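You operate a simulated robot arm through the tools that you are given. There is no shell and no other tool. Be economical: measure what you need, move in short steps, check, and stop when the job is done.

You are at the controls of a simulated robot arm. One attempt, no reset.

JOB
Splice the patch film to the main film on the splice table.
Fine: both end bars to the joint line, both clamps shut, then the tape grip across; clamps stay shut. Patch roll and lifter untouched.

The check looks at the end state, three seconds after you hand in, the way a careful person would. Anything else that was tipped, shoved, dropped, spilled or broken makes it a failure.

ROBOT AND FRAMES
A 7-joint arm with a two-finger parallel gripper, fixed in place. Base frame: the origin is at the foot of the arm, x ahead of it, y to its left, z up; the work surface is at about z = 900. Readings come in mm, rad, newtons and seconds.
With the tool pointing down near the work surface it reaches from about 100 to 640 mm from the base axis. Its first joint turns from -1.152 to 1.152 rad. Payload 1.57 kg.
Tool frame: the origin (TCP) lies between the finger pads and is the grasp point; the fingertips stand 30 mm ahead of it; z points along the fingers, y is the line along which they close. The gripper opens to 80 mm. The fingers are 17 mm wide and 12 mm thick; the gripper's body (40 by 82 mm) begins 80 mm behind the TCP.
Orientation is that of the tool frame in the base frame, as a unit quaternion [x, y, z, w]. With the fingers straight down and closing along the base's y, the tool's x points along the base's -x, its y along +y and its z along -z.

CONTROLS
- The arm moves only by the tool send_rows. Its argument "steps" is a list of rows, each an object of numbers (a shift or turn left out is 0, a gripper value left out holds the last): "tx", "ty", "tz": the shift along the base's x, y, z in cm; "rx", "ry", "rz": the turn, a rotation vector about the base's x, y, z in rad; "fingers": the opening, from 0 (shut) to 1 (fully open). In form: [{"tx": .., "ty": .., "tz": .., "rx": .., "ry": .., "rz": .., "fingers": ..}, ...]. A call has 1 to 10 rows; each row shifts and turns the commanded pose from where the row before left it. Each row takes 0.2 s and may step no farther than 50 mm and 0.15 rad from the row before; otherwise, or with a gripper value out of range, the whole call is refused. A pose out of reach is approached as far as the arm can. The call stops where the force on the tool passes 60 N (or 10 N more than at its start, if that is more) or the arm is blocked; 0.2 s more then pass. Each finger travels about 72 mm/s and halts on what it meets, pressing with about 27 N; the grip force reading is that of the motor and also rises with nothing between the fingers. The clock runs only during rows and for 0.2 s after the last one: add rows that do not move to give the fingers time. It gives the time, the measured TCP pose, the force on the tool (base axes), the opening and the grip force at its end, in the units of the frame above (readings bear some noise), with the torque about the TCP (base axes, N m) and any sound that the robot's microphone picked up.
- Cameras (640 x 400 px; columns grow to the right, rows downward): "scene" is fixed at [57.9, 449.3, 1400.1]; the picture's right is [-0.66, -0.75, 0.00], its down [-0.58, 0.51, -0.64] and it looks along [0.48, -0.42, -0.77] (base axes); focal length 214 px, centre (320, 200). "wrist" rides on the gripper at [72, -7, -122] in the tool frame; the picture's right is [0.09, 1.00, 0.00], its down [-0.84, 0.08, -0.54] and it looks along [-0.54, 0.05, 0.84] (tool axes); focal length 238 px, centre (320, 200). There is no depth. A picture from a camera that has moved, and an enlarged one, comes with that camera's place and axes in the base frame and with its lens.
- grab_frame(camera): a new picture of that camera. No time passes.
- close_up(camera, box): a new picture of the part [left, top, right, bottom] of that camera's present view, enlarged. No time passes.
- finish_job(): hands the job in; it is judged then, once.

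Work in short steps. Places have to be worked out from the pictures, the camera data and where the tool is seen: move nearer, look again, correct. Check each grasp and each placing, and mend what went wrong. You have 120 turns and 76 pictures in all, those below and enlarged ones among them. Open the gripper and draw the arm clear of the work before you hand the job in, unless the task says otherwise; then end with one line.

The tools are called after ">>>" as name(argument=value, ...) on one line, values as JSON. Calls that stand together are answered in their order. send_rows: Moves the arm, as the interface text tells. Its arguments: {"type":"object","properties":{"steps":{"type":"array","items":{"type":"object","properties":{"tx":{"type":"number"},"ty":{"type":"number"},"tz":{"type":"number"},"rx":{"type":"number"},"ry":{"type":"number"},"rz":{"type":"number"},"fingers":{"type":"number"}}}}},"required":["steps"]} The other tools are called the same way: grab_frame (camera) takes a picture; close_up (camera, box) takes an enlarged picture of a part of a camera's view; finish_job () hands the job in.

At the start:

```text
time: 0.0
tool_pos: [387.3, 21.8, 1198.1]
tool_rot: [0.0, 1.0, 0.0, 0.0]
force: [0.6, 0.1, 0.1]
moment: [0.0, -0.02, -0.03]
grip_width: 80.1
gripper_force: 0.0
```

scene: 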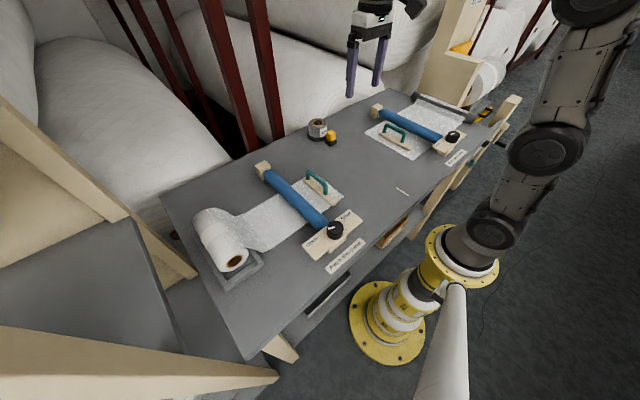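
wrist: 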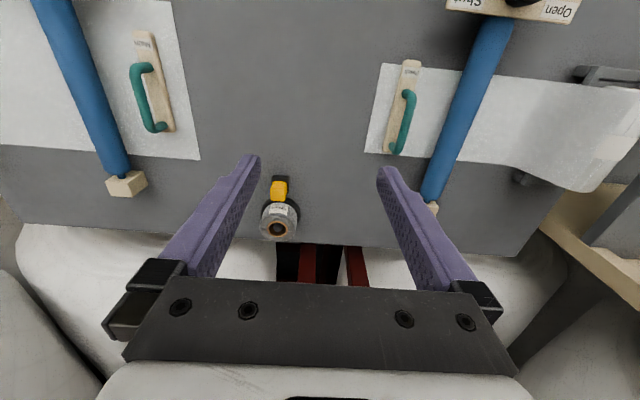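

I start by enlarging the scene to identify the parts: bars, clamps, joint line, tape.

>>> close_up(camera="scene", box=[180, 140, 380, 290])

>>> close_up(camera="scene", box=[340, 80, 520, 200])

>>> close_up(camera="scene", box=[280, 100, 440, 220])

```text
2.67 times, centred on (280, 215) of scene
camera zoom: at [57.9, 449.3, 1400.1], right [-0.66, -0.75, 0.0], down [-0.58, 0.51, -0.64], along [0.48, -0.42, -0.77], focal length 572 px, centre (427, 160)
```

zoom: 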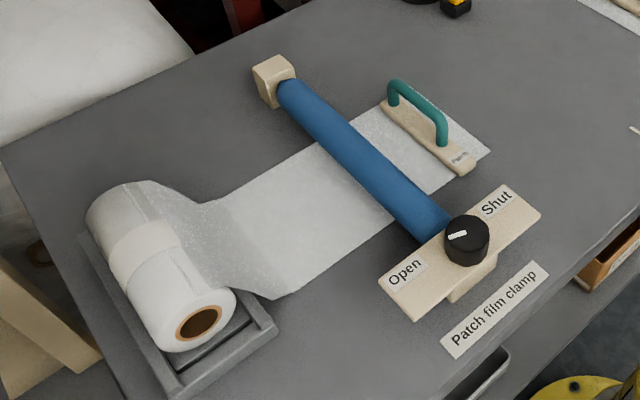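

```text
3.33 times, centred on (430, 140) of scene
camera zoom: at [57.9, 449.3, 1400.1], right [-0.66, -0.75, 0.0], down [-0.58, 0.51, -0.64], along [0.48, -0.42, -0.77], focal length 715 px, centre (-47, 400)
```

zoom: 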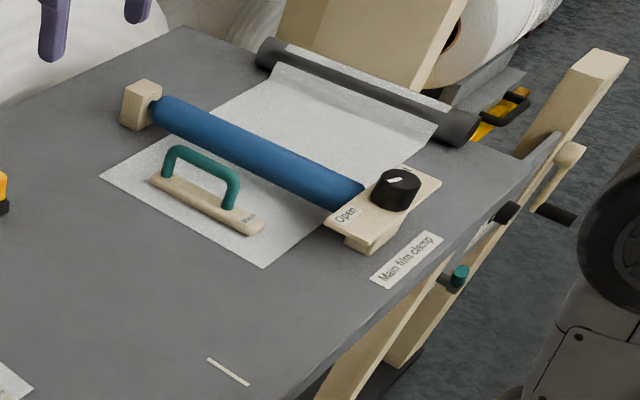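

```text
3.33 times, centred on (360, 160) of scene
camera zoom: at [57.9, 449.3, 1400.1], right [-0.66, -0.75, 0.0], down [-0.58, 0.51, -0.64], along [0.48, -0.42, -0.77], focal length 715 px, centre (187, 333)
```

zoom: 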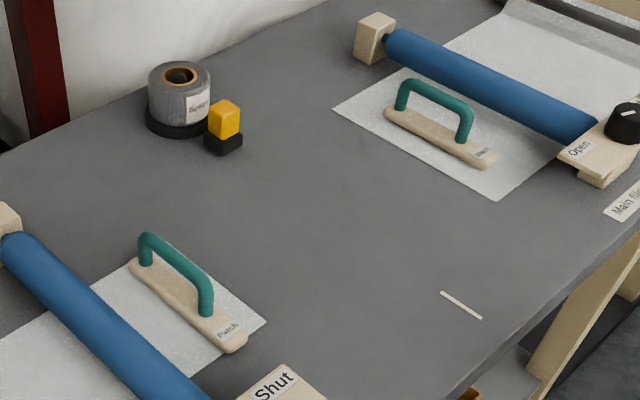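

The white mark at about x 204–248, y −39 looks like the joint line. I move the arm back toward the base at height to view the whole table with the wrist camera.

>>> send_rows(steps=[{"tx": -5, "ty": -1}, {"tx": -5, "ty": -2}, {"tx": -5, "ty": -2}])

>>> grab_frame(camera="wrist")

```text
refused: row 1 steps farther than a row can; nothing moved
```

```text
70 pictures are left
camera wrist: at [316.3, 15.1, 1319.0], right [-0.09, 1.0, 0.0], down [0.84, 0.08, 0.54], along [0.54, 0.05, -0.84], focal length 238 px, centre (320, 200)
```

wrist: 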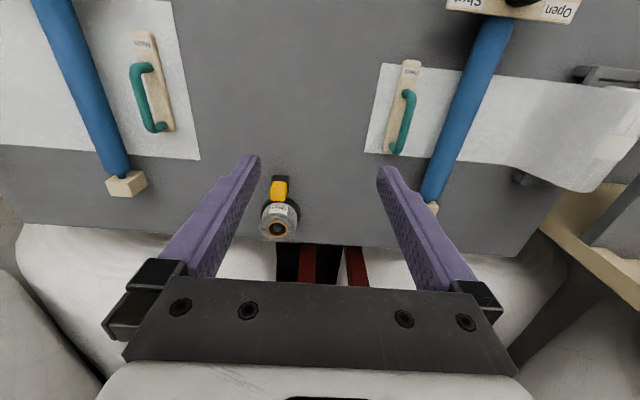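

The step was too long; I retry with shorter rows.

>>> send_rows(steps=[{"tx": -4, "ty": -1.5}, {"tx": -4, "ty": -1.5}, {"tx": -4, "ty": -1.5}, {"tx": -4, "ty": -1}, {}])

>>> grab_frame(camera="wrist")

```text
time: 1.2
tool_pos: [225.9, -33.6, 1196.0]
tool_rot: [0.0, 1.0, 0.0, -0.001]
force: [-0.4, 0.5, -0.4]
moment: [-0.03, -0.02, 0.05]
grip_width: 80.0
gripper_force: 0.1
```

```text
69 pictures are left
camera wrist: at [154.7, -40.0, 1317.5], right [-0.09, 1.0, 0.0], down [0.84, 0.08, 0.54], along [0.54, 0.05, -0.84], focal length 238 px, centre (320, 200)
```

wrist: 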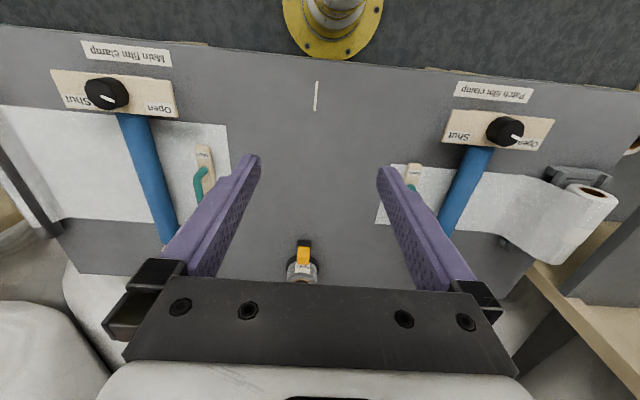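

Both knobs are visible; I enlarge each clamp to read the pointers and labels.

>>> close_up(camera="wrist", box=[0, 30, 260, 230])

>>> close_up(camera="wrist", box=[380, 70, 620, 250])

```text
2.00 times, centred on (130, 130) of wrist
camera zoom: at [154.7, -40.0, 1317.5], right [-0.09, 1.0, 0.0], down [0.84, 0.08, 0.54], along [0.54, 0.05, -0.84], focal length 477 px, centre (700, 340)
```

zoom: 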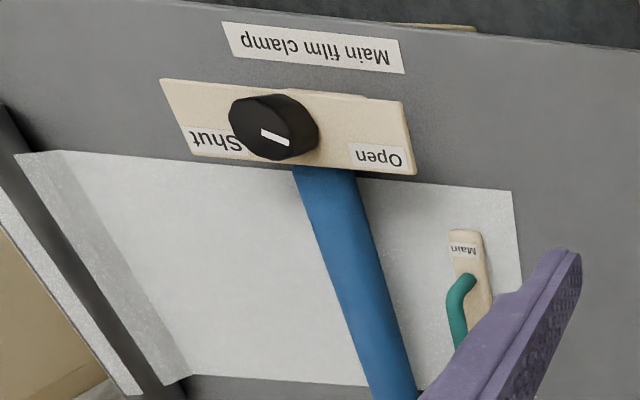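

```text
2.22 times, centred on (500, 160) of wrist
camera zoom: at [154.7, -40.0, 1317.5], right [-0.09, 1.0, 0.0], down [0.84, 0.08, 0.54], along [0.54, 0.05, -0.84], focal length 530 px, centre (-80, 289)
```

zoom: 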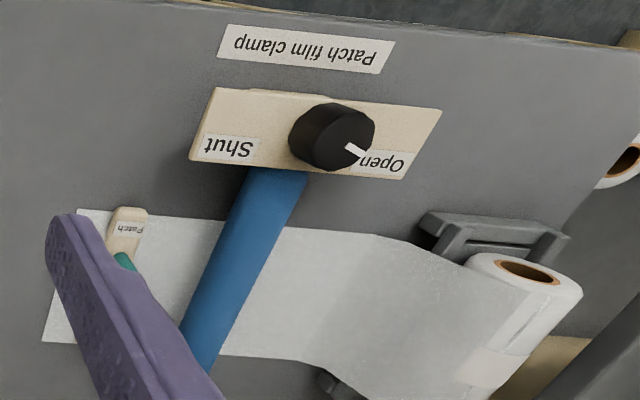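

Pointers both rest on "Open" (+y side); Shut is on the −y side. Next I move nearer to the patch end bar to measure it.

>>> send_rows(steps=[{"ty": 4, "tz": -2}, {"ty": 4, "tz": -2}, {"ty": 4, "tz": -2}, {"ty": 4, "tz": -2}, {"ty": 2, "tz": -2}, {}])

>>> grab_frame(camera="wrist")

```text
time: 2.6
tool_pos: [226.4, 146.5, 1095.1]
tool_rot: [-0.001, 1.0, 0.001, 0.0]
force: [-0.7, -0.8, -0.3]
moment: [0.0, 0.01, -0.01]
grip_width: 80.1
gripper_force: 0.1
```

```text
66 pictures are left
camera wrist: at [155.2, 139.3, 1216.3], right [-0.09, 1.0, 0.0], down [0.84, 0.08, 0.54], along [0.54, 0.05, -0.84], focal length 238 px, centre (320, 200)
```

wrist: 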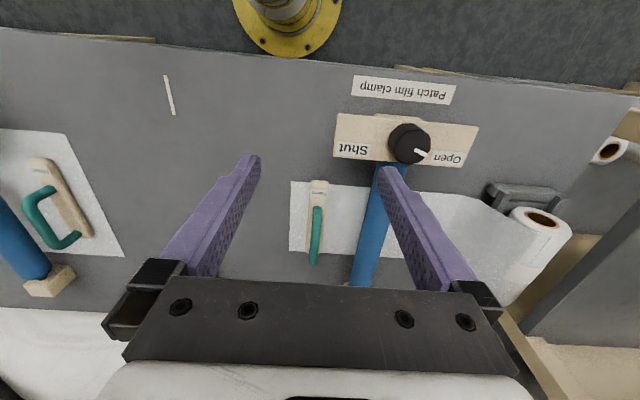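

>>> close_up(camera="wrist", box=[250, 90, 490, 290])

>>> close_up(camera="wrist", box=[0, 60, 200, 185])

```text
2.00 times, centred on (370, 190) of wrist
camera zoom: at [155.2, 139.3, 1216.3], right [-0.09, 1.0, 0.0], down [0.84, 0.08, 0.54], along [0.54, 0.05, -0.84], focal length 477 px, centre (220, 220)
```

zoom: 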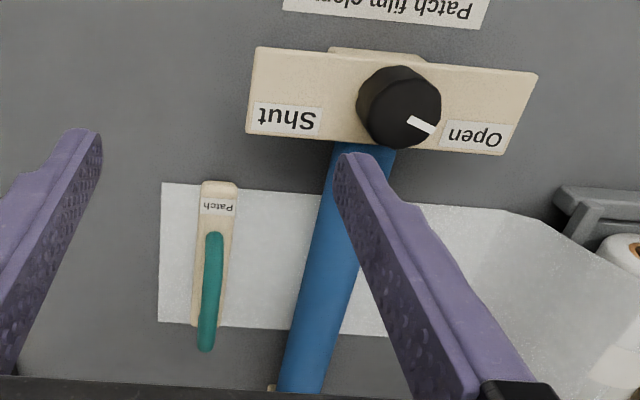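

```text
3.20 times, centred on (100, 122) of wrist
camera zoom: at [155.2, 139.3, 1216.3], right [-0.09, 1.0, 0.0], down [0.84, 0.08, 0.54], along [0.54, 0.05, -0.84], focal length 763 px, centre (1024, 448)
```

zoom: 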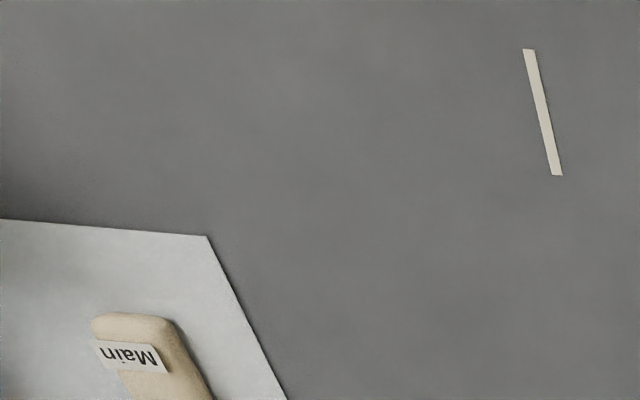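

Estimates: patch handle centre about (403, 154), top about z 950; film edge at y≈112, bar front y≈141. I move above the handle with a moderate opening and look.

>>> send_rows(steps=[{"tx": 4, "fingers": 0.6}, {"tx": 4}, {"tx": 4, "tz": -2}, {"tx": 4, "tz": -2}, {"tx": 1.7, "ty": 0.8, "tz": -3}, {"tz": -1}, {}])

>>> grab_frame(camera="wrist")

>>> close_up(camera="scene", box=[250, 120, 390, 240])

```text
time: 4.2
tool_pos: [403.8, 154.8, 1019.3]
tool_rot: [0.0, 1.0, 0.0, 0.0]
force: [-0.9, -0.1, -0.5]
moment: [0.05, -0.01, -0.03]
grip_width: 47.9
gripper_force: 0.1
```

```text
63 pictures are left
camera wrist: at [332.7, 147.4, 1139.6], right [-0.09, 1.0, 0.0], down [0.84, 0.08, 0.54], along [0.54, 0.05, -0.84], focal length 238 px, centre (320, 200)
```

wrist: 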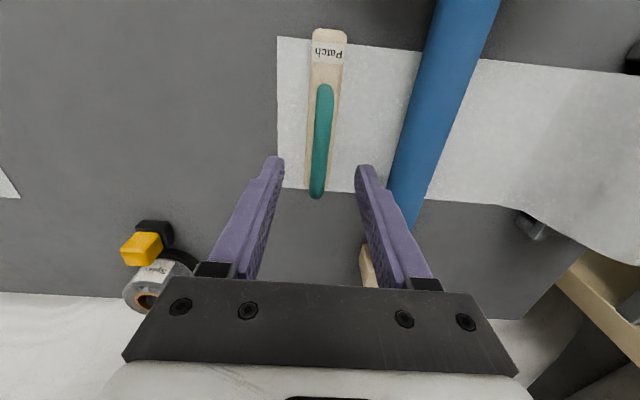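

```text
3.33 times, centred on (320, 180) of scene
camera zoom: at [57.9, 449.3, 1400.1], right [-0.66, -0.75, 0.0], down [-0.58, 0.51, -0.64], along [0.48, -0.42, -0.77], focal length 715 px, centre (320, 267)
```

zoom: 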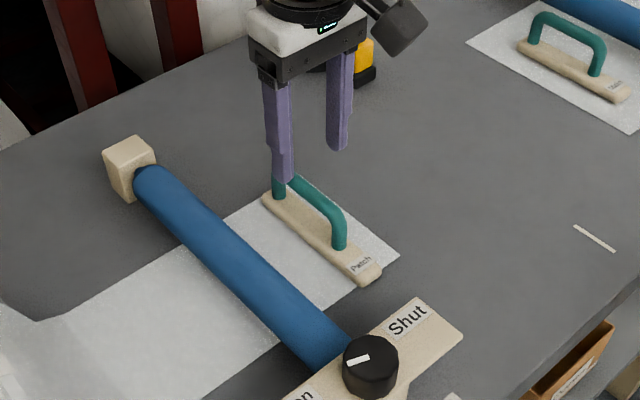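

Handle centred at (402, 154) as expected; I lower to z≈957 and close on the handle.

>>> send_rows(steps=[{"tz": -3, "fingers": 0.5}, {"tz": -2.5}, {"tz": -0.7}, {"fingers": 0}, {}, {}])

>>> grab_frame(camera="wrist")

>>> close_up(camera="scene", box=[250, 120, 390, 240])

```text
time: 5.6
tool_pos: [404.9, 156.4, 955.5]
tool_rot: [0.001, 1.0, 0.0, 0.0]
force: [1.0, -4.3, -2.4]
moment: [-0.02, -0.08, 0.02]
grip_width: 13.4
gripper_force: 30.2
```

```text
61 pictures are left
camera wrist: at [333.3, 148.1, 1076.2], right [-0.09, 1.0, 0.0], down [0.84, 0.08, 0.54], along [0.54, 0.05, -0.84], focal length 238 px, centre (320, 200)
```

wrist: 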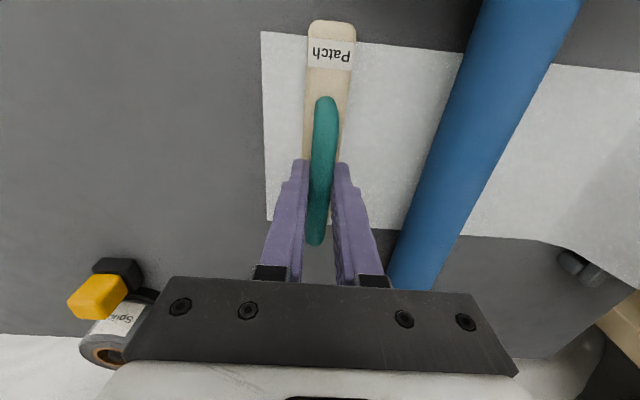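

```text
3.33 times, centred on (320, 180) of scene
camera zoom: at [58.0, 449.2, 1400.1], right [-0.66, -0.75, 0.0], down [-0.58, 0.51, -0.64], along [0.48, -0.42, -0.77], focal length 715 px, centre (320, 267)
```

zoom: 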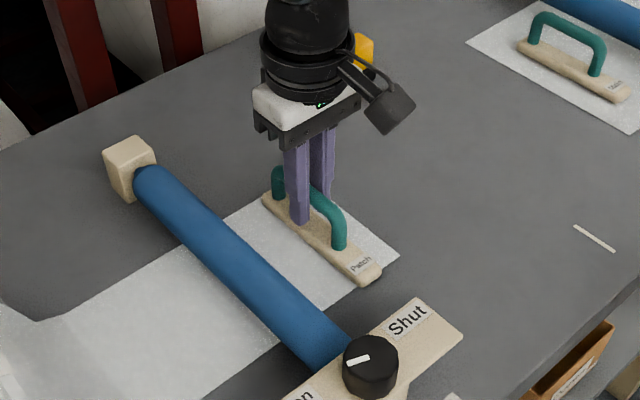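

Grip holds at 13.4 mm. I slide the patch bar toward the joint line, first 10 cm, at even height.

>>> send_rows(steps=[{"ty": -1}, {"ty": -1.5}, {"ty": -1.5}, {"ty": -1.5}, {"ty": -1.5}, {"ty": -1.5}, {"ty": -1.5}, {}])

>>> grab_frame(camera="wrist")

>>> grab_frame(camera="scene")

```text
time: 7.4
tool_pos: [403.8, 56.5, 956.0]
tool_rot: [0.001, 1.0, 0.001, -0.001]
force: [0.0, 1.1, -3.8]
moment: [0.06, -0.15, -0.02]
grip_width: 13.4
gripper_force: 30.0
```

```text
59 pictures are left
camera wrist: at [333.4, 48.1, 1076.2], right [-0.09, 1.0, 0.0], down [0.84, 0.08, 0.54], along [0.54, 0.05, -0.84], focal length 238 px, centre (320, 200)
```

wrist: 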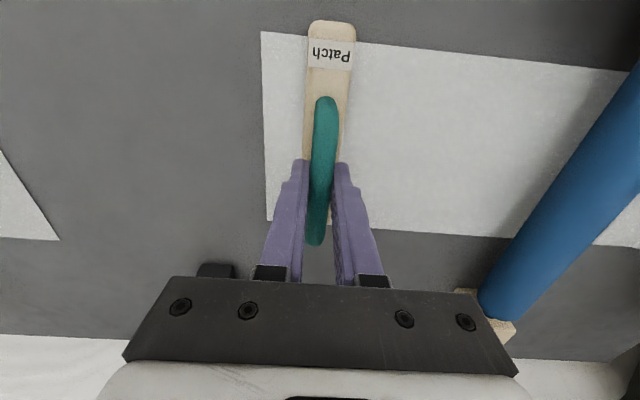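

```text
58 pictures are left
```

scene: 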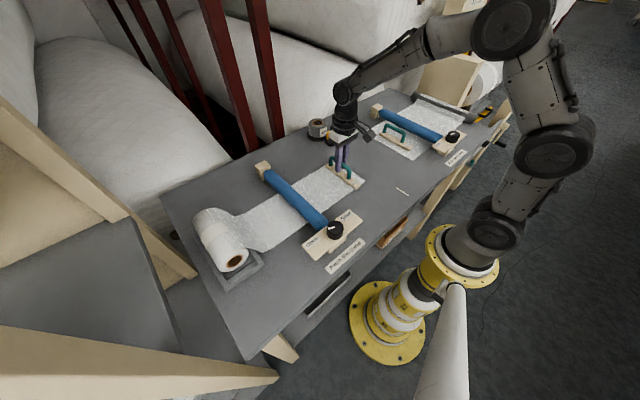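

Film follows freely; edge now at y≈12.5. I move a further 4.5 cm and compare to the joint mark.

>>> send_rows(steps=[{"ty": -1.5}, {"ty": -1.5}, {"ty": -1.5}, {}])

>>> close_up(camera="scene", box=[320, 120, 440, 220])

>>> grab_frame(camera="wrist")

```text
time: 8.4
tool_pos: [403.7, 8.9, 954.3]
tool_rot: [0.0, 1.0, 0.0, 0.0]
force: [6.0, 0.0, -15.3]
moment: [0.0, 0.13, -0.01]
grip_width: 13.4
gripper_force: 30.1
```

```text
4.00 times, centred on (380, 170) of scene
camera zoom: at [58.2, 449.3, 1400.1], right [-0.66, -0.75, 0.0], down [-0.58, 0.51, -0.64], along [0.48, -0.42, -0.77], focal length 858 px, centre (80, 320)
```

zoom: 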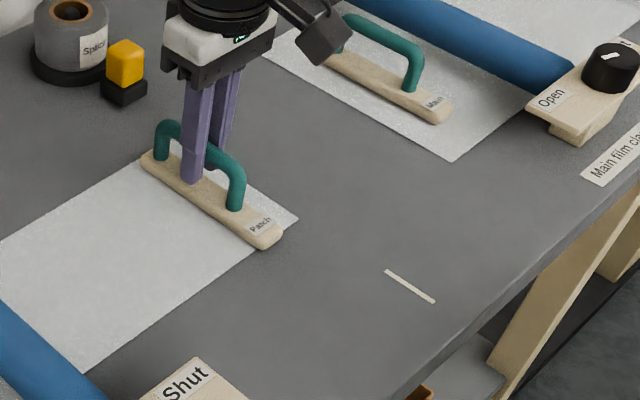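

```text
56 pictures are left
camera wrist: at [333.2, 2.1, 1076.2], right [-0.09, 1.0, 0.0], down [0.84, 0.08, 0.54], along [0.54, 0.05, -0.84], focal length 238 px, centre (320, 200)
```

wrist: 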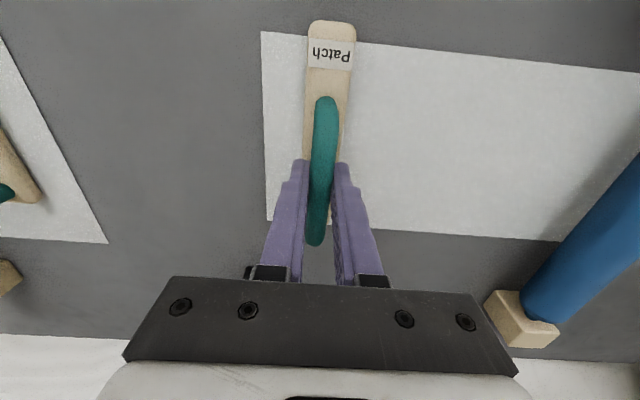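

Film edge is at y≈−33.5, the mark at about −40. I slide 6.5 mm more.

>>> send_rows(steps=[{"ty": -0.4}, {"ty": -0.25}, {}])

>>> close_up(camera="scene", box=[360, 160, 420, 210])

```text
time: 9.2
tool_pos: [403.7, 4.9, 956.0]
tool_rot: [0.0, 1.0, 0.001, -0.002]
force: [5.9, 13.9, -18.7]
moment: [0.05, -0.03, -0.01]
grip_width: 13.3
gripper_force: 30.5
```

```text
8.00 times, centred on (390, 185) of scene
camera zoom: at [58.3, 449.7, 1399.9], right [-0.66, -0.75, 0.0], down [-0.58, 0.51, -0.64], along [0.48, -0.42, -0.77], focal length 1716 px, centre (-240, 320)
```

zoom: 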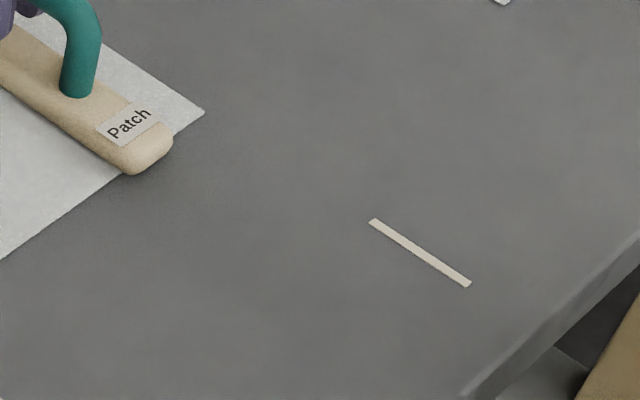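

Film edge is now about 1 mm short of the mark line, with 14 N resistance. I nudge 1.5 mm more and see.

>>> send_rows(steps=[{"ty": -0.15}, {}])

>>> close_up(camera="scene", box=[360, 160, 420, 210])

```text
time: 9.8
tool_pos: [404.2, 3.6, 955.1]
tool_rot: [-0.001, 1.0, 0.001, -0.001]
force: [4.3, 28.0, -19.0]
moment: [0.02, -0.12, 0.11]
grip_width: 13.4
gripper_force: 30.3
```

```text
8.00 times, centred on (390, 185) of scene
camera zoom: at [58.3, 450.1, 1399.8], right [-0.66, -0.75, 0.0], down [-0.58, 0.51, -0.64], along [0.48, -0.42, -0.77], focal length 1716 px, centre (-240, 320)
```

zoom: 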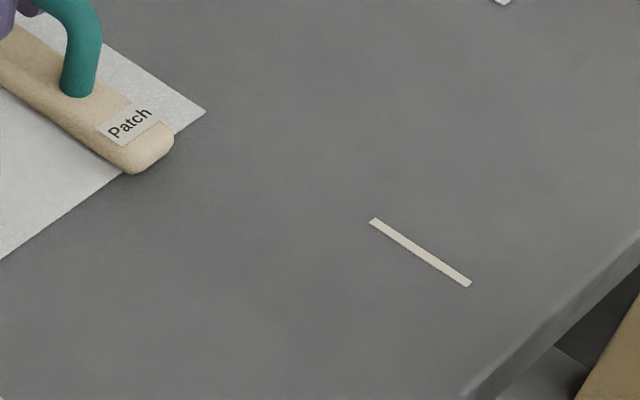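

The bar has met a stop right at the joint line. I ease off the force, open, and lift away.

>>> send_rows(steps=[{"ty": 0.2}, {}, {"fingers": 0.5}, {}, {"tz": 1}, {"tz": 3}, {"tz": 4}])

>>> grab_frame(camera="wrist")

>>> close_up(camera="scene", box=[340, 90, 460, 210])

```text
time: 11.4
tool_pos: [403.5, 4.2, 1036.4]
tool_rot: [0.0, 1.0, -0.001, 0.001]
force: [1.0, 0.0, -0.3]
moment: [-0.02, 0.04, -0.01]
grip_width: 40.0
gripper_force: 0.0
```

```text
53 pictures are left
camera wrist: at [332.9, -2.6, 1157.1], right [-0.09, 1.0, 0.0], down [0.84, 0.08, 0.54], along [0.54, 0.05, -0.84], focal length 238 px, centre (320, 200)
```

wrist: 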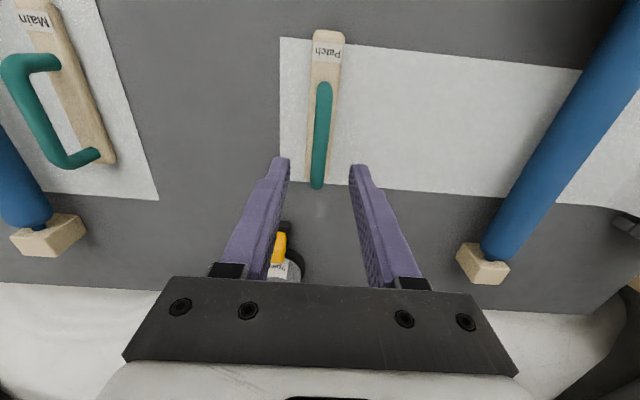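

```text
3.33 times, centred on (400, 150) of scene
camera zoom: at [57.9, 449.3, 1400.1], right [-0.66, -0.75, 0.0], down [-0.58, 0.51, -0.64], along [0.48, -0.42, -0.77], focal length 715 px, centre (53, 367)
```

zoom: 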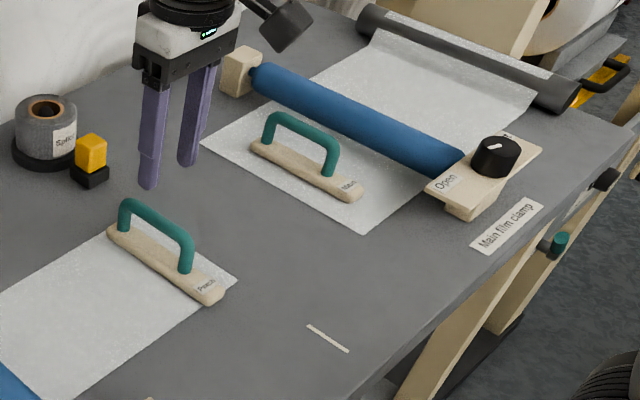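

Patch bar is in place (edge y≈−38.5). The main bar is at about (402, −235); I move above it.

>>> send_rows(steps=[{"ty": -4.5}, {"ty": -4.5}, {"ty": -4.5}, {"ty": -4.5}, {"ty": -4.5}, {"ty": -1.4}, {}])

>>> grab_frame(camera="wrist")

```text
time: 13.0
tool_pos: [404.7, -236.1, 1035.2]
tool_rot: [-0.001, 1.0, 0.0, 0.0]
force: [0.2, 0.7, -0.2]
moment: [0.01, -0.01, -0.02]
grip_width: 40.0
gripper_force: 0.0
```

```text
51 pictures are left
camera wrist: at [334.5, -242.5, 1156.0], right [-0.09, 1.0, 0.0], down [0.84, 0.08, 0.54], along [0.54, 0.05, -0.84], focal length 238 px, centre (320, 200)
```

wrist: 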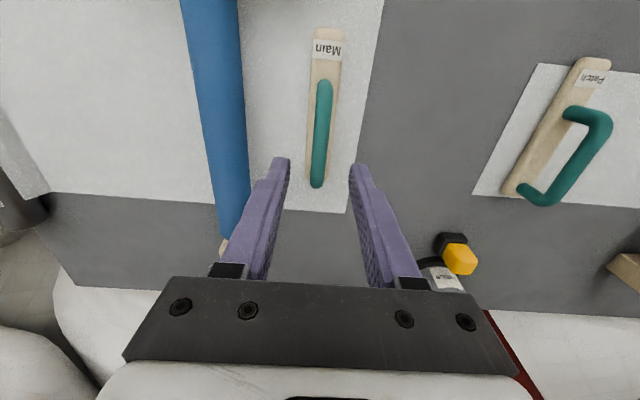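

Aligned the same way as on the patch bar. I descend 8 cm and close.

>>> send_rows(steps=[{"tz": -3}, {"tz": -3}, {"tz": -1.9}, {"fingers": 0}, {}, {}])

>>> grab_frame(camera="wrist")

```text
time: 14.4
tool_pos: [404.6, -235.1, 954.3]
tool_rot: [0.0, 1.0, 0.001, 0.0]
force: [0.2, 0.0, -2.3]
moment: [-0.01, -0.15, 0.0]
grip_width: 13.5
gripper_force: 30.4
```

```text
50 pictures are left
camera wrist: at [333.4, -241.6, 1076.8], right [-0.09, 1.0, 0.0], down [0.84, 0.08, 0.54], along [0.54, 0.05, -0.84], focal length 238 px, centre (320, 200)
```

wrist: 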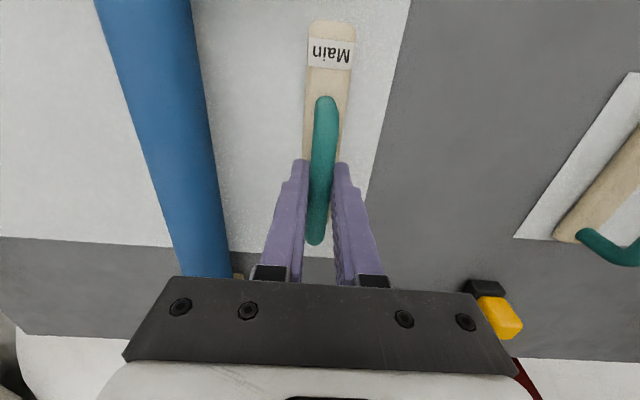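

Main bar gripped. I slide it +y 13.5 cm toward the joint.

>>> send_rows(steps=[{"ty": 1.5}, {"ty": 1.5}, {"ty": 1.5}, {"ty": 1.5}, {"ty": 1.5}, {"ty": 1.5}, {"ty": 1.5}, {"ty": 1.5}, {"ty": 1.5}, {}])

>>> grab_frame(camera="wrist")

>>> close_up(camera="scene", box=[330, 120, 450, 220])

```text
time: 16.6
tool_pos: [403.2, -99.3, 955.0]
tool_rot: [0.001, 1.0, 0.0, -0.001]
force: [6.7, 0.2, -15.8]
moment: [-0.05, 0.02, -0.02]
grip_width: 13.5
gripper_force: 29.5
```

```text
49 pictures are left
camera wrist: at [333.5, -106.6, 1077.0], right [-0.09, 1.0, 0.0], down [0.84, 0.08, 0.54], along [0.54, 0.05, -0.84], focal length 238 px, centre (320, 200)
```

wrist: 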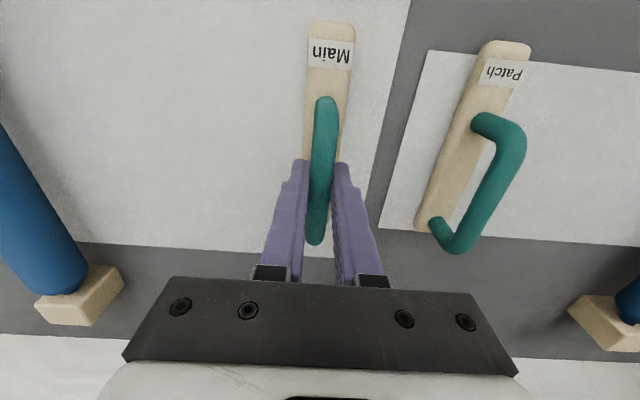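

```text
4.00 times, centred on (390, 170) of scene
camera zoom: at [58.3, 449.3, 1400.1], right [-0.66, -0.75, 0.0], down [-0.58, 0.51, -0.64], along [0.48, -0.42, -0.77], focal length 858 px, centre (40, 320)
```

zoom: 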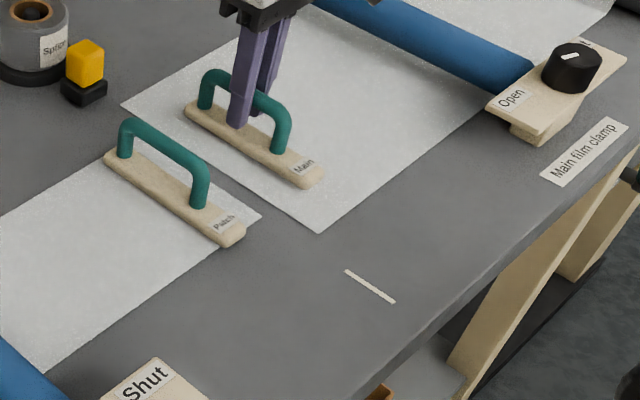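

About 17 mm of gap is left. I advance 13 mm, then watch for the stop.

>>> send_rows(steps=[{"ty": 0.7}, {"ty": 0.6}, {}])

>>> close_up(camera="scene", box=[360, 145, 420, 200])

```text
time: 17.4
tool_pos: [405.1, -86.1, 956.1]
tool_rot: [0.0, 1.0, 0.0, 0.0]
force: [6.6, -0.3, -19.5]
moment: [-0.05, 0.01, -0.03]
grip_width: 13.2
gripper_force: 30.3
```

```text
7.27 times, centred on (390, 172) of scene
camera zoom: at [58.3, 449.3, 1400.1], right [-0.66, -0.75, 0.0], down [-0.58, 0.51, -0.64], along [0.48, -0.42, -0.77], focal length 1560 px, centre (-189, 400)
```

zoom: 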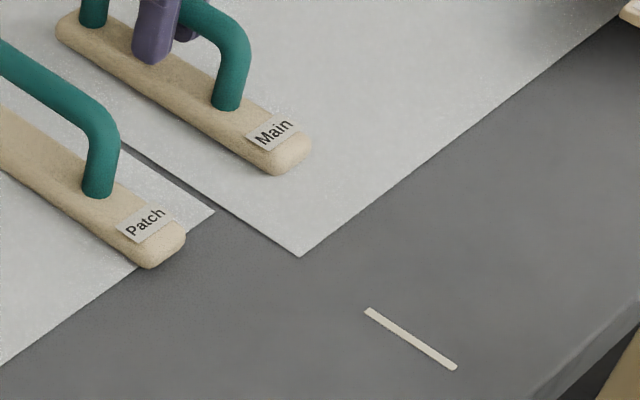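

Gap is now about 4 mm and free. I nudge further in 2 mm steps until resistance shows.

>>> send_rows(steps=[{"ty": 0.2}, {"ty": 0.2}, {}])

>>> close_up(camera="scene", box=[360, 145, 420, 200])

```text
time: 18.2
tool_pos: [404.5, -84.3, 957.2]
tool_rot: [0.0, 1.0, -0.001, -0.001]
force: [3.9, -18.6, -21.4]
moment: [-0.11, -0.12, 0.01]
grip_width: 13.3
gripper_force: 29.9
```

```text
7.27 times, centred on (390, 172) of scene
camera zoom: at [58.3, 448.8, 1400.3], right [-0.66, -0.75, 0.0], down [-0.58, 0.51, -0.64], along [0.48, -0.42, -0.77], focal length 1560 px, centre (-189, 400)
```

zoom: 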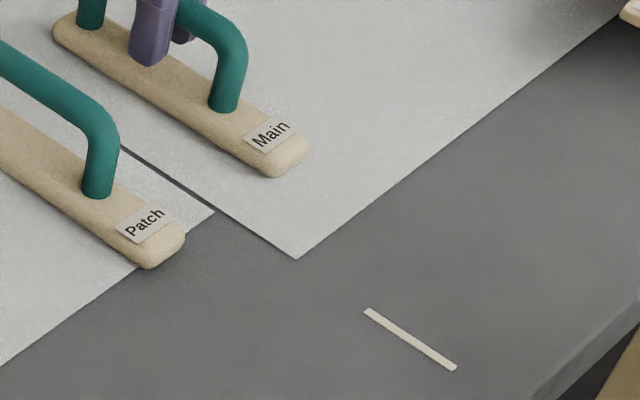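

The main bar is against its stop too. I ease off, release, lift and go toward the main clamp knob to look.

>>> send_rows(steps=[{"ty": -0.2}, {}, {"fingers": 0.5}, {}, {"tz": 1}, {"tz": 3}, {"tz": 4}, {"tx": -4, "tz": 1}])

>>> send_rows(steps=[{"tx": -3, "ty": -4}, {"tx": -3, "ty": -4}, {"tx": -3, "ty": -4}, {"tx": -3, "ty": -4}, {"tx": -3, "ty": -4}, {"tx": -2.5, "ty": -4}, {}])

>>> grab_frame(camera="wrist")

```text
time: 20.0
tool_pos: [363.5, -86.7, 1047.6]
tool_rot: [0.0, 1.0, 0.001, 0.0]
force: [-0.4, 0.2, 0.4]
moment: [-0.03, 0.05, 0.0]
grip_width: 39.9
gripper_force: 0.0
```

```text
time: 21.6
tool_pos: [190.1, -326.6, 1046.5]
tool_rot: [0.0, 1.0, 0.0, 0.0]
force: [-0.1, 0.1, -0.6]
moment: [0.0, -0.02, 0.01]
grip_width: 40.1
gripper_force: 0.1
```

```text
45 pictures are left
camera wrist: at [119.2, -333.2, 1167.7], right [-0.09, 1.0, 0.0], down [0.84, 0.08, 0.54], along [0.54, 0.05, -0.84], focal length 238 px, centre (320, 200)
```

wrist: 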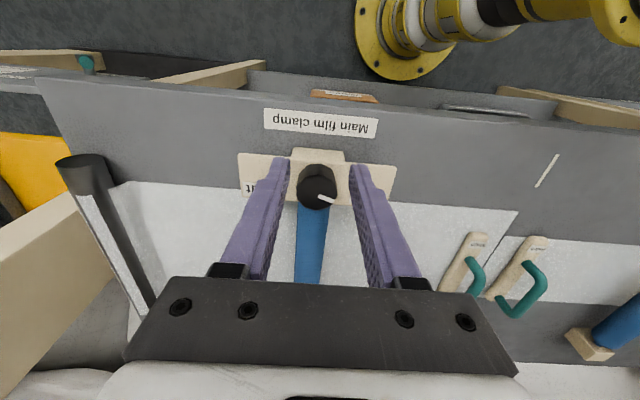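

>>> close_up(camera="wrist", box=[220, 130, 420, 240])

>>> close_up(camera="scene", box=[410, 110, 490, 180])

```text
3.20 times, centred on (320, 185) of wrist
camera zoom: at [119.2, -333.2, 1167.7], right [-0.09, 1.0, 0.0], down [0.84, 0.08, 0.54], along [0.54, 0.05, -0.84], focal length 763 px, centre (320, 248)
```

zoom: 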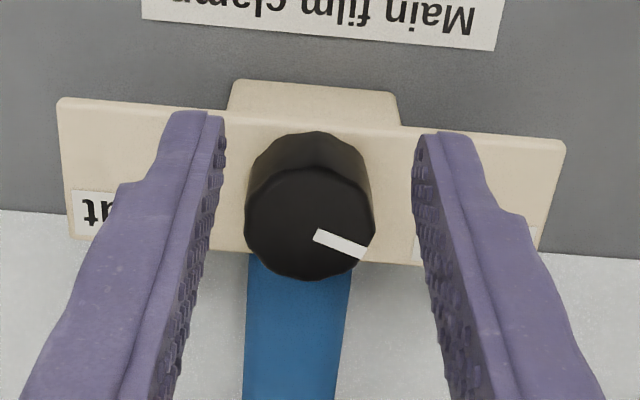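

```text
5.71 times, centred on (450, 145) of scene
camera zoom: at [57.9, 449.3, 1400.1], right [-0.66, -0.75, 0.0], down [-0.58, 0.51, -0.64], along [0.48, -0.42, -0.77], focal length 1226 px, centre (-423, 514)
```

zoom: 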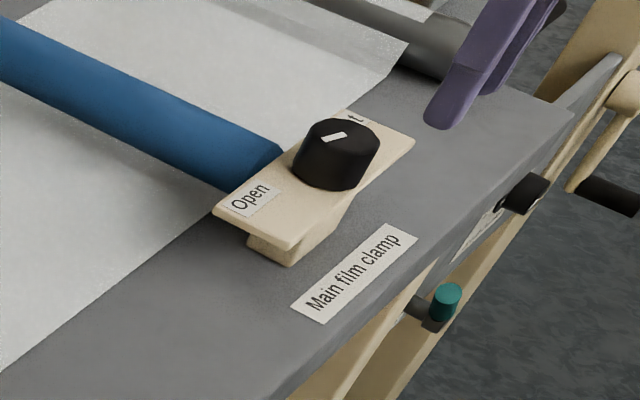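

Main knob: centre ≈ (238, −325), top z ≈ 972, ~39 mm wide. I open wider and move above it.

>>> send_rows(steps=[{"tx": 2.5, "fingers": 0.85}, {"tx": 2.3, "ty": 0.15}, {"tz": -2.5}, {}])

>>> grab_frame(camera="wrist")

>>> close_up(camera="scene", box=[410, 110, 490, 180])

```text
time: 22.6
tool_pos: [237.1, -323.2, 1021.3]
tool_rot: [0.0, 1.0, 0.0, 0.0]
force: [-0.6, -0.3, -0.2]
moment: [0.02, -0.01, 0.01]
grip_width: 68.2
gripper_force: 0.0
```

```text
42 pictures are left
camera wrist: at [166.8, -330.8, 1141.5], right [-0.09, 1.0, 0.0], down [0.84, 0.08, 0.54], along [0.54, 0.05, -0.84], focal length 238 px, centre (320, 200)
```

wrist: 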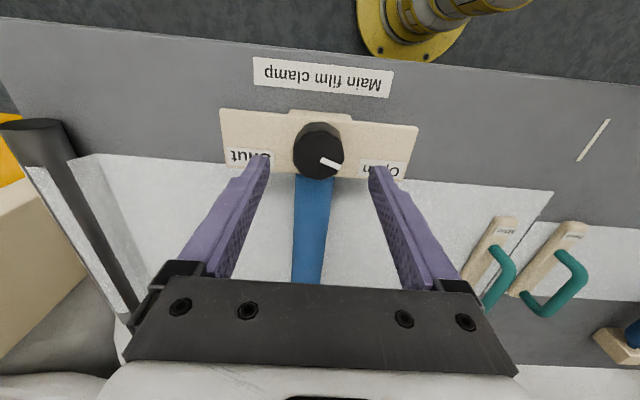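

```text
5.71 times, centred on (450, 145) of scene
camera zoom: at [57.9, 449.3, 1400.1], right [-0.66, -0.75, 0.0], down [-0.58, 0.51, -0.64], along [0.48, -0.42, -0.77], focal length 1226 px, centre (-423, 514)
```

zoom: 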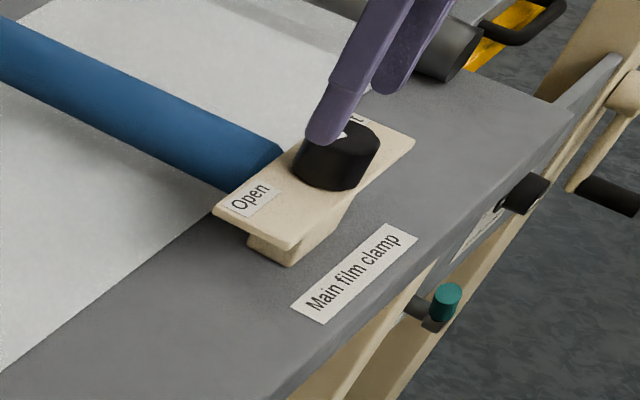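

Knob confirmed at (236, −324.5). I lower to z≈983, tips straddling, and close.

>>> send_rows(steps=[{"ty": -0.1, "tz": -2}, {"tz": -1.8}, {}, {"fingers": 0.3}, {}, {}])

>>> grab_frame(camera="wrist")

```text
time: 24.0
tool_pos: [236.8, -324.6, 982.5]
tool_rot: [0.0, 1.0, -0.002, 0.0]
force: [-0.9, -12.1, -6.2]
moment: [-0.55, -0.3, 0.0]
grip_width: 39.7
gripper_force: 44.5
```

```text
40 pictures are left
camera wrist: at [166.1, -331.7, 1103.7], right [-0.09, 1.0, 0.0], down [0.84, 0.08, 0.54], along [0.54, 0.05, -0.84], focal length 238 px, centre (320, 200)
```

wrist: 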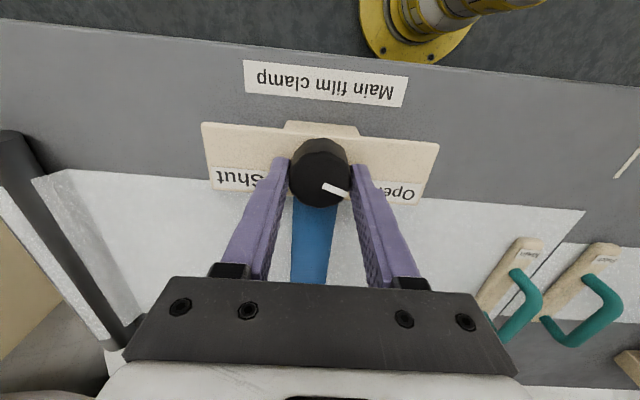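

Knob is gripped (39.7 mm). I turn clockwise (seen from above) about 0.5 rad and check the torque.

>>> send_rows(steps=[{"ty": -0.1}, {"rz": -0.13}, {"rz": -0.13}, {"rz": -0.13}, {"rz": -0.13}, {}])

>>> close_up(camera="scene", box=[410, 110, 490, 180])

```text
time: 25.4
tool_pos: [237.2, -326.5, 983.0]
tool_rot: [0.257, 0.966, 0.001, -0.001]
force: [-2.8, -19.6, -23.8]
moment: [-0.73, -0.12, 0.04]
grip_width: 39.3
gripper_force: 45.0
```

```text
5.71 times, centred on (450, 145) of scene
camera zoom: at [58.0, 448.6, 1400.3], right [-0.66, -0.75, 0.0], down [-0.58, 0.51, -0.64], along [0.48, -0.42, -0.77], focal length 1226 px, centre (-423, 514)
```

zoom: 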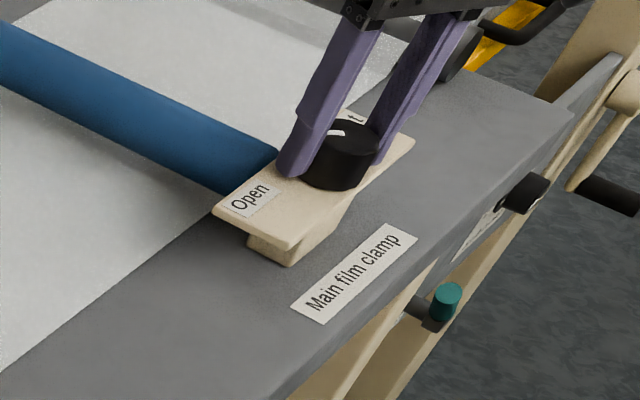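

Pointer turns the right way with little torque. I continue another 0.52 rad.

>>> send_rows(steps=[{"ty": 0.1}, {"rz": -0.13}, {"rz": -0.13}, {"rz": -0.13}, {"rz": -0.13}, {}])

>>> grab_frame(camera="wrist")

>>> close_up(camera="scene", box=[410, 110, 490, 180])

```text
time: 26.8
tool_pos: [235.7, -327.5, 983.7]
tool_rot: [0.497, 0.868, -0.004, 0.0]
force: [-11.6, -28.2, -21.5]
moment: [-0.61, 0.32, 0.04]
grip_width: 39.3
gripper_force: 44.6
```

```text
38 pictures are left
camera wrist: at [195.0, -267.6, 1104.8], right [0.81, 0.58, -0.01], down [0.49, -0.68, 0.54], along [0.31, -0.44, -0.84], focal length 238 px, centre (320, 200)
```

wrist: 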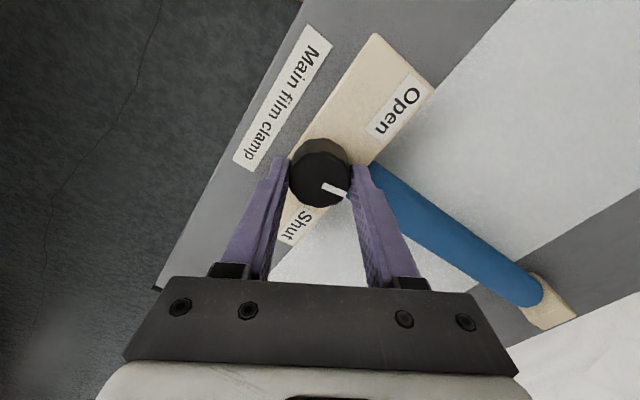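

```text
5.71 times, centred on (450, 145) of scene
camera zoom: at [57.7, 448.4, 1400.4], right [-0.66, -0.75, 0.0], down [-0.58, 0.51, -0.64], along [0.48, -0.42, -0.77], focal length 1226 px, centre (-423, 514)
```

zoom: 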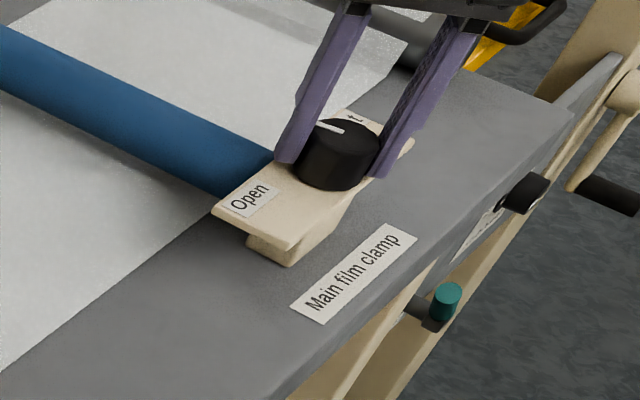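

Half-way (pointer near +x). Side force says the knob axis lies slightly toward −y, so I recentre by 3 mm and keep turning.

>>> send_rows(steps=[{"ty": -0.3, "tx": -0.1}, {"rz": -0.13}, {"rz": -0.13}, {"rz": -0.13}, {"rz": -0.13}, {}])

>>> close_up(camera="scene", box=[410, 110, 490, 180])

```text
time: 28.2
tool_pos: [234.2, -326.2, 984.5]
tool_rot: [0.704, 0.71, 0.001, -0.001]
force: [-15.7, -0.9, 1.0]
moment: [0.57, 0.58, 0.01]
grip_width: 39.3
gripper_force: 44.6
```

```text
5.71 times, centred on (450, 145) of scene
camera zoom: at [57.5, 449.3, 1400.1], right [-0.66, -0.75, 0.0], down [-0.58, 0.51, -0.64], along [0.48, -0.42, -0.77], focal length 1226 px, centre (-423, 514)
```

zoom: 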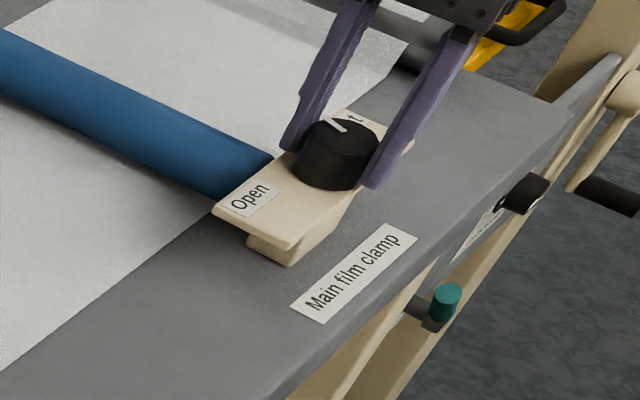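

Now 1.56 rad turned, no end stop yet. I continue, easing −x by 2 mm.

>>> send_rows(steps=[{"tx": -0.2}, {"rz": -0.13}, {"rz": -0.13}, {"rz": -0.13}, {"rz": -0.13}, {}])

>>> grab_frame(camera="wrist")

>>> close_up(camera="scene", box=[410, 110, 490, 180])

```text
time: 29.6
tool_pos: [233.5, -327.5, 984.5]
tool_rot: [0.863, 0.505, 0.0, 0.0]
force: [-2.9, 15.0, 6.2]
moment: [0.38, -0.05, 0.01]
grip_width: 39.5
gripper_force: 44.7
```

```text
35 pictures are left
camera wrist: at [264.4, -261.3, 1105.3], right [0.91, -0.41, 0.0], down [-0.34, -0.77, 0.54], along [-0.22, -0.49, -0.84], focal length 238 px, centre (320, 200)
```

wrist: 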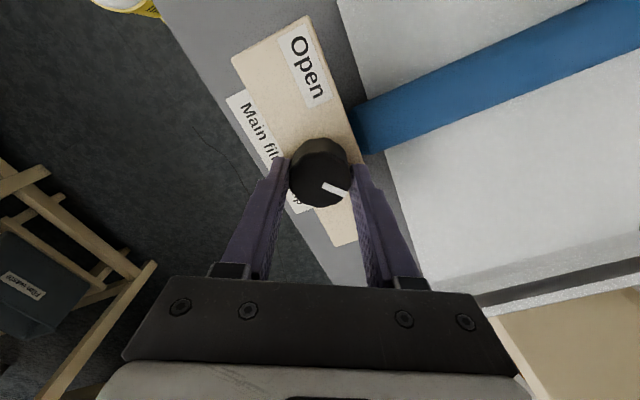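

```text
5.71 times, centred on (450, 145) of scene
camera zoom: at [57.7, 449.8, 1399.9], right [-0.66, -0.75, 0.0], down [-0.58, 0.51, -0.64], along [0.48, -0.42, -0.77], focal length 1226 px, centre (-423, 514)
```

zoom: 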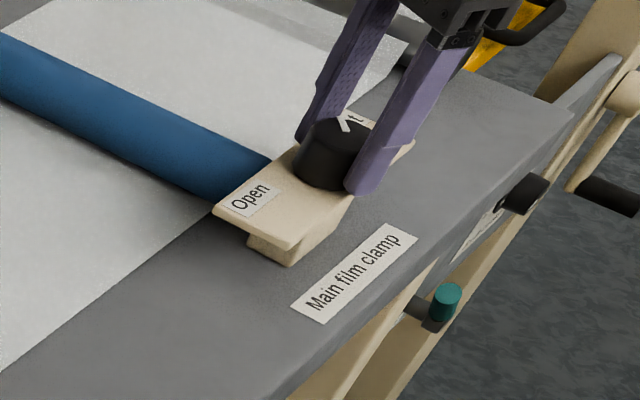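

Pointer is nearing "Shut" (about −52°). I turn on in small rows, looking for the end stop.

>>> send_rows(steps=[{"ty": 0.15}, {"rz": -0.13}, {"rz": -0.13}, {}])

>>> close_up(camera="scene", box=[410, 110, 490, 180])

```text
time: 30.6
tool_pos: [233.9, -326.7, 984.1]
tool_rot: [0.921, 0.389, 0.001, 0.001]
force: [-4.3, 4.4, 4.5]
moment: [0.47, -0.22, -0.05]
grip_width: 39.3
gripper_force: 44.7
```

```text
5.71 times, centred on (450, 145) of scene
camera zoom: at [57.7, 449.5, 1400.0], right [-0.66, -0.75, 0.0], down [-0.58, 0.51, -0.64], along [0.48, -0.42, -0.77], focal length 1226 px, centre (-423, 514)
```

zoom: 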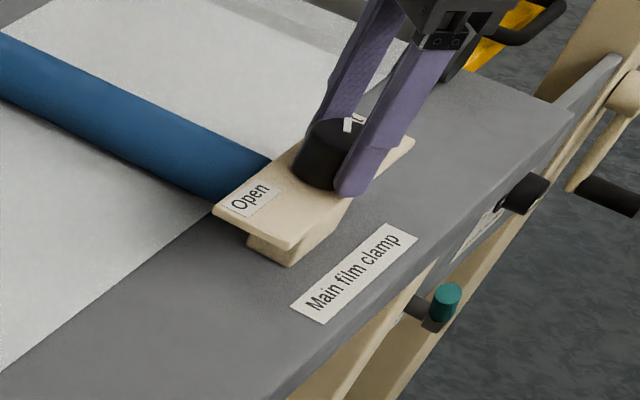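

Still no stop torque; I continue a few more small turns.

>>> send_rows(steps=[{"rz": -0.1}, {"rz": -0.1}, {}])

>>> grab_frame(camera="wrist")

```text
time: 31.4
tool_pos: [233.7, -325.7, 984.2]
tool_rot: [0.955, 0.295, 0.0, 0.001]
force: [-3.8, 0.3, 5.1]
moment: [-0.16, 0.37, 0.32]
grip_width: 39.1
gripper_force: 44.4
```

```text
32 pictures are left
camera wrist: at [289.9, -280.2, 1105.0], right [0.64, -0.77, 0.0], down [-0.65, -0.54, 0.54], along [-0.42, -0.35, -0.84], focal length 238 px, centre (320, 200)
```

wrist: 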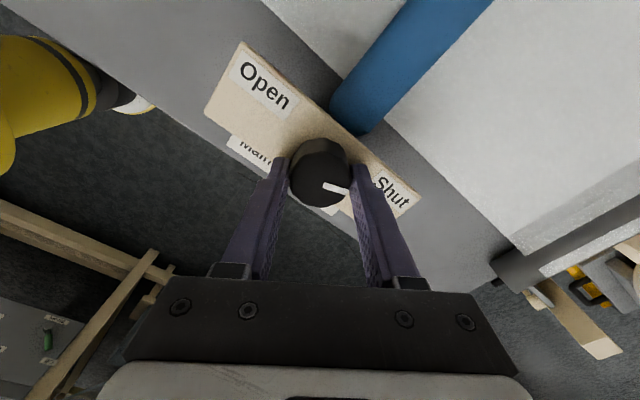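

Torque about z has risen to 0.32 N m — the shut stop. One more small turn to confirm.

>>> send_rows(steps=[{"rz": -0.1}, {}])

>>> close_up(camera="wrist", box=[220, 100, 420, 240])

```text
time: 32.0
tool_pos: [233.9, -326.2, 982.8]
tool_rot: [0.969, 0.248, 0.0, 0.0]
force: [1.1, 0.7, 3.8]
moment: [-0.15, 0.12, 0.78]
grip_width: 39.0
gripper_force: 44.7
```

```text
2.86 times, centred on (320, 170) of wrist
camera zoom: at [294.5, -285.6, 1105.0], right [0.56, -0.83, 0.0], down [-0.7, -0.47, 0.54], along [-0.45, -0.3, -0.84], focal length 681 px, centre (320, 286)
```

zoom: 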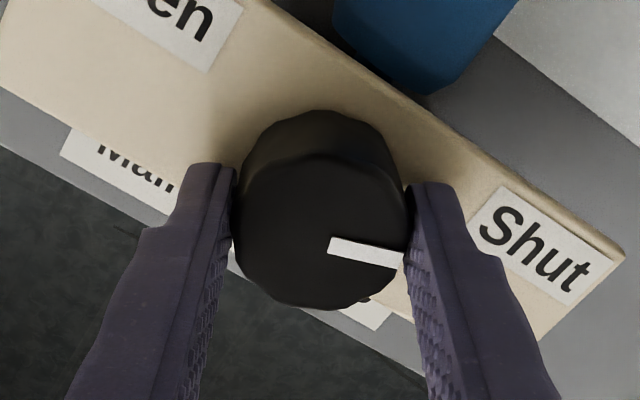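

Firm stop at 0.78 N m with the pointer at Shut. I relieve, open, lift, and rotate back while rising.

>>> send_rows(steps=[{"rz": 0.1}, {"fingers": 0.85}, {}, {}, {"tz": 3}, {"tz": 4}, {"tz": 2, "rz": 0.14}, {"rz": 0.14}, {"rz": 0.14}, {"rz": 0.14}])

>>> send_rows(steps=[{"rz": 0.145, "ty": 3}, {"rz": 0.145, "ty": 4}, {"rz": 0.145, "ty": 4}, {"rz": 0.145, "ty": 4}, {"rz": 0.145, "ty": 4}, {"rz": 0.145, "ty": 4}, {"rz": 0.145, "ty": 4}, {"rz": 0.145, "ty": 4}, {"rz": 0.145, "ty": 4}, {"rz": 0.145, "ty": 4}])

>>> close_up(camera="scene", box=[340, 90, 500, 210])

```text
time: 34.2
tool_pos: [234.7, -325.6, 1074.6]
tool_rot: [0.835, 0.55, 0.0, 0.001]
force: [0.3, 0.4, 0.3]
moment: [0.0, 0.0, 0.02]
grip_width: 68.0
gripper_force: 0.0
```

```text
time: 36.4
tool_pos: [235.4, 63.1, 1073.2]
tool_rot: [0.262, 0.965, -0.001, 0.0]
force: [-0.8, 0.2, 0.7]
moment: [-0.03, 0.0, -0.03]
grip_width: 67.8
gripper_force: 0.1
```

```text
3.33 times, centred on (420, 150) of scene
camera zoom: at [57.9, 449.3, 1400.1], right [-0.66, -0.75, 0.0], down [-0.58, 0.51, -0.64], along [0.48, -0.42, -0.77], focal length 715 px, centre (-13, 367)
```

zoom: 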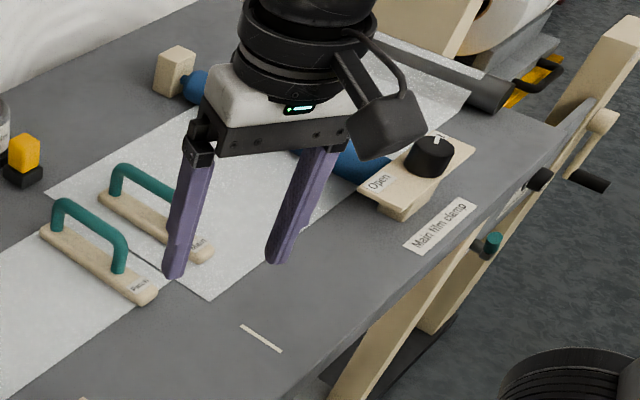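

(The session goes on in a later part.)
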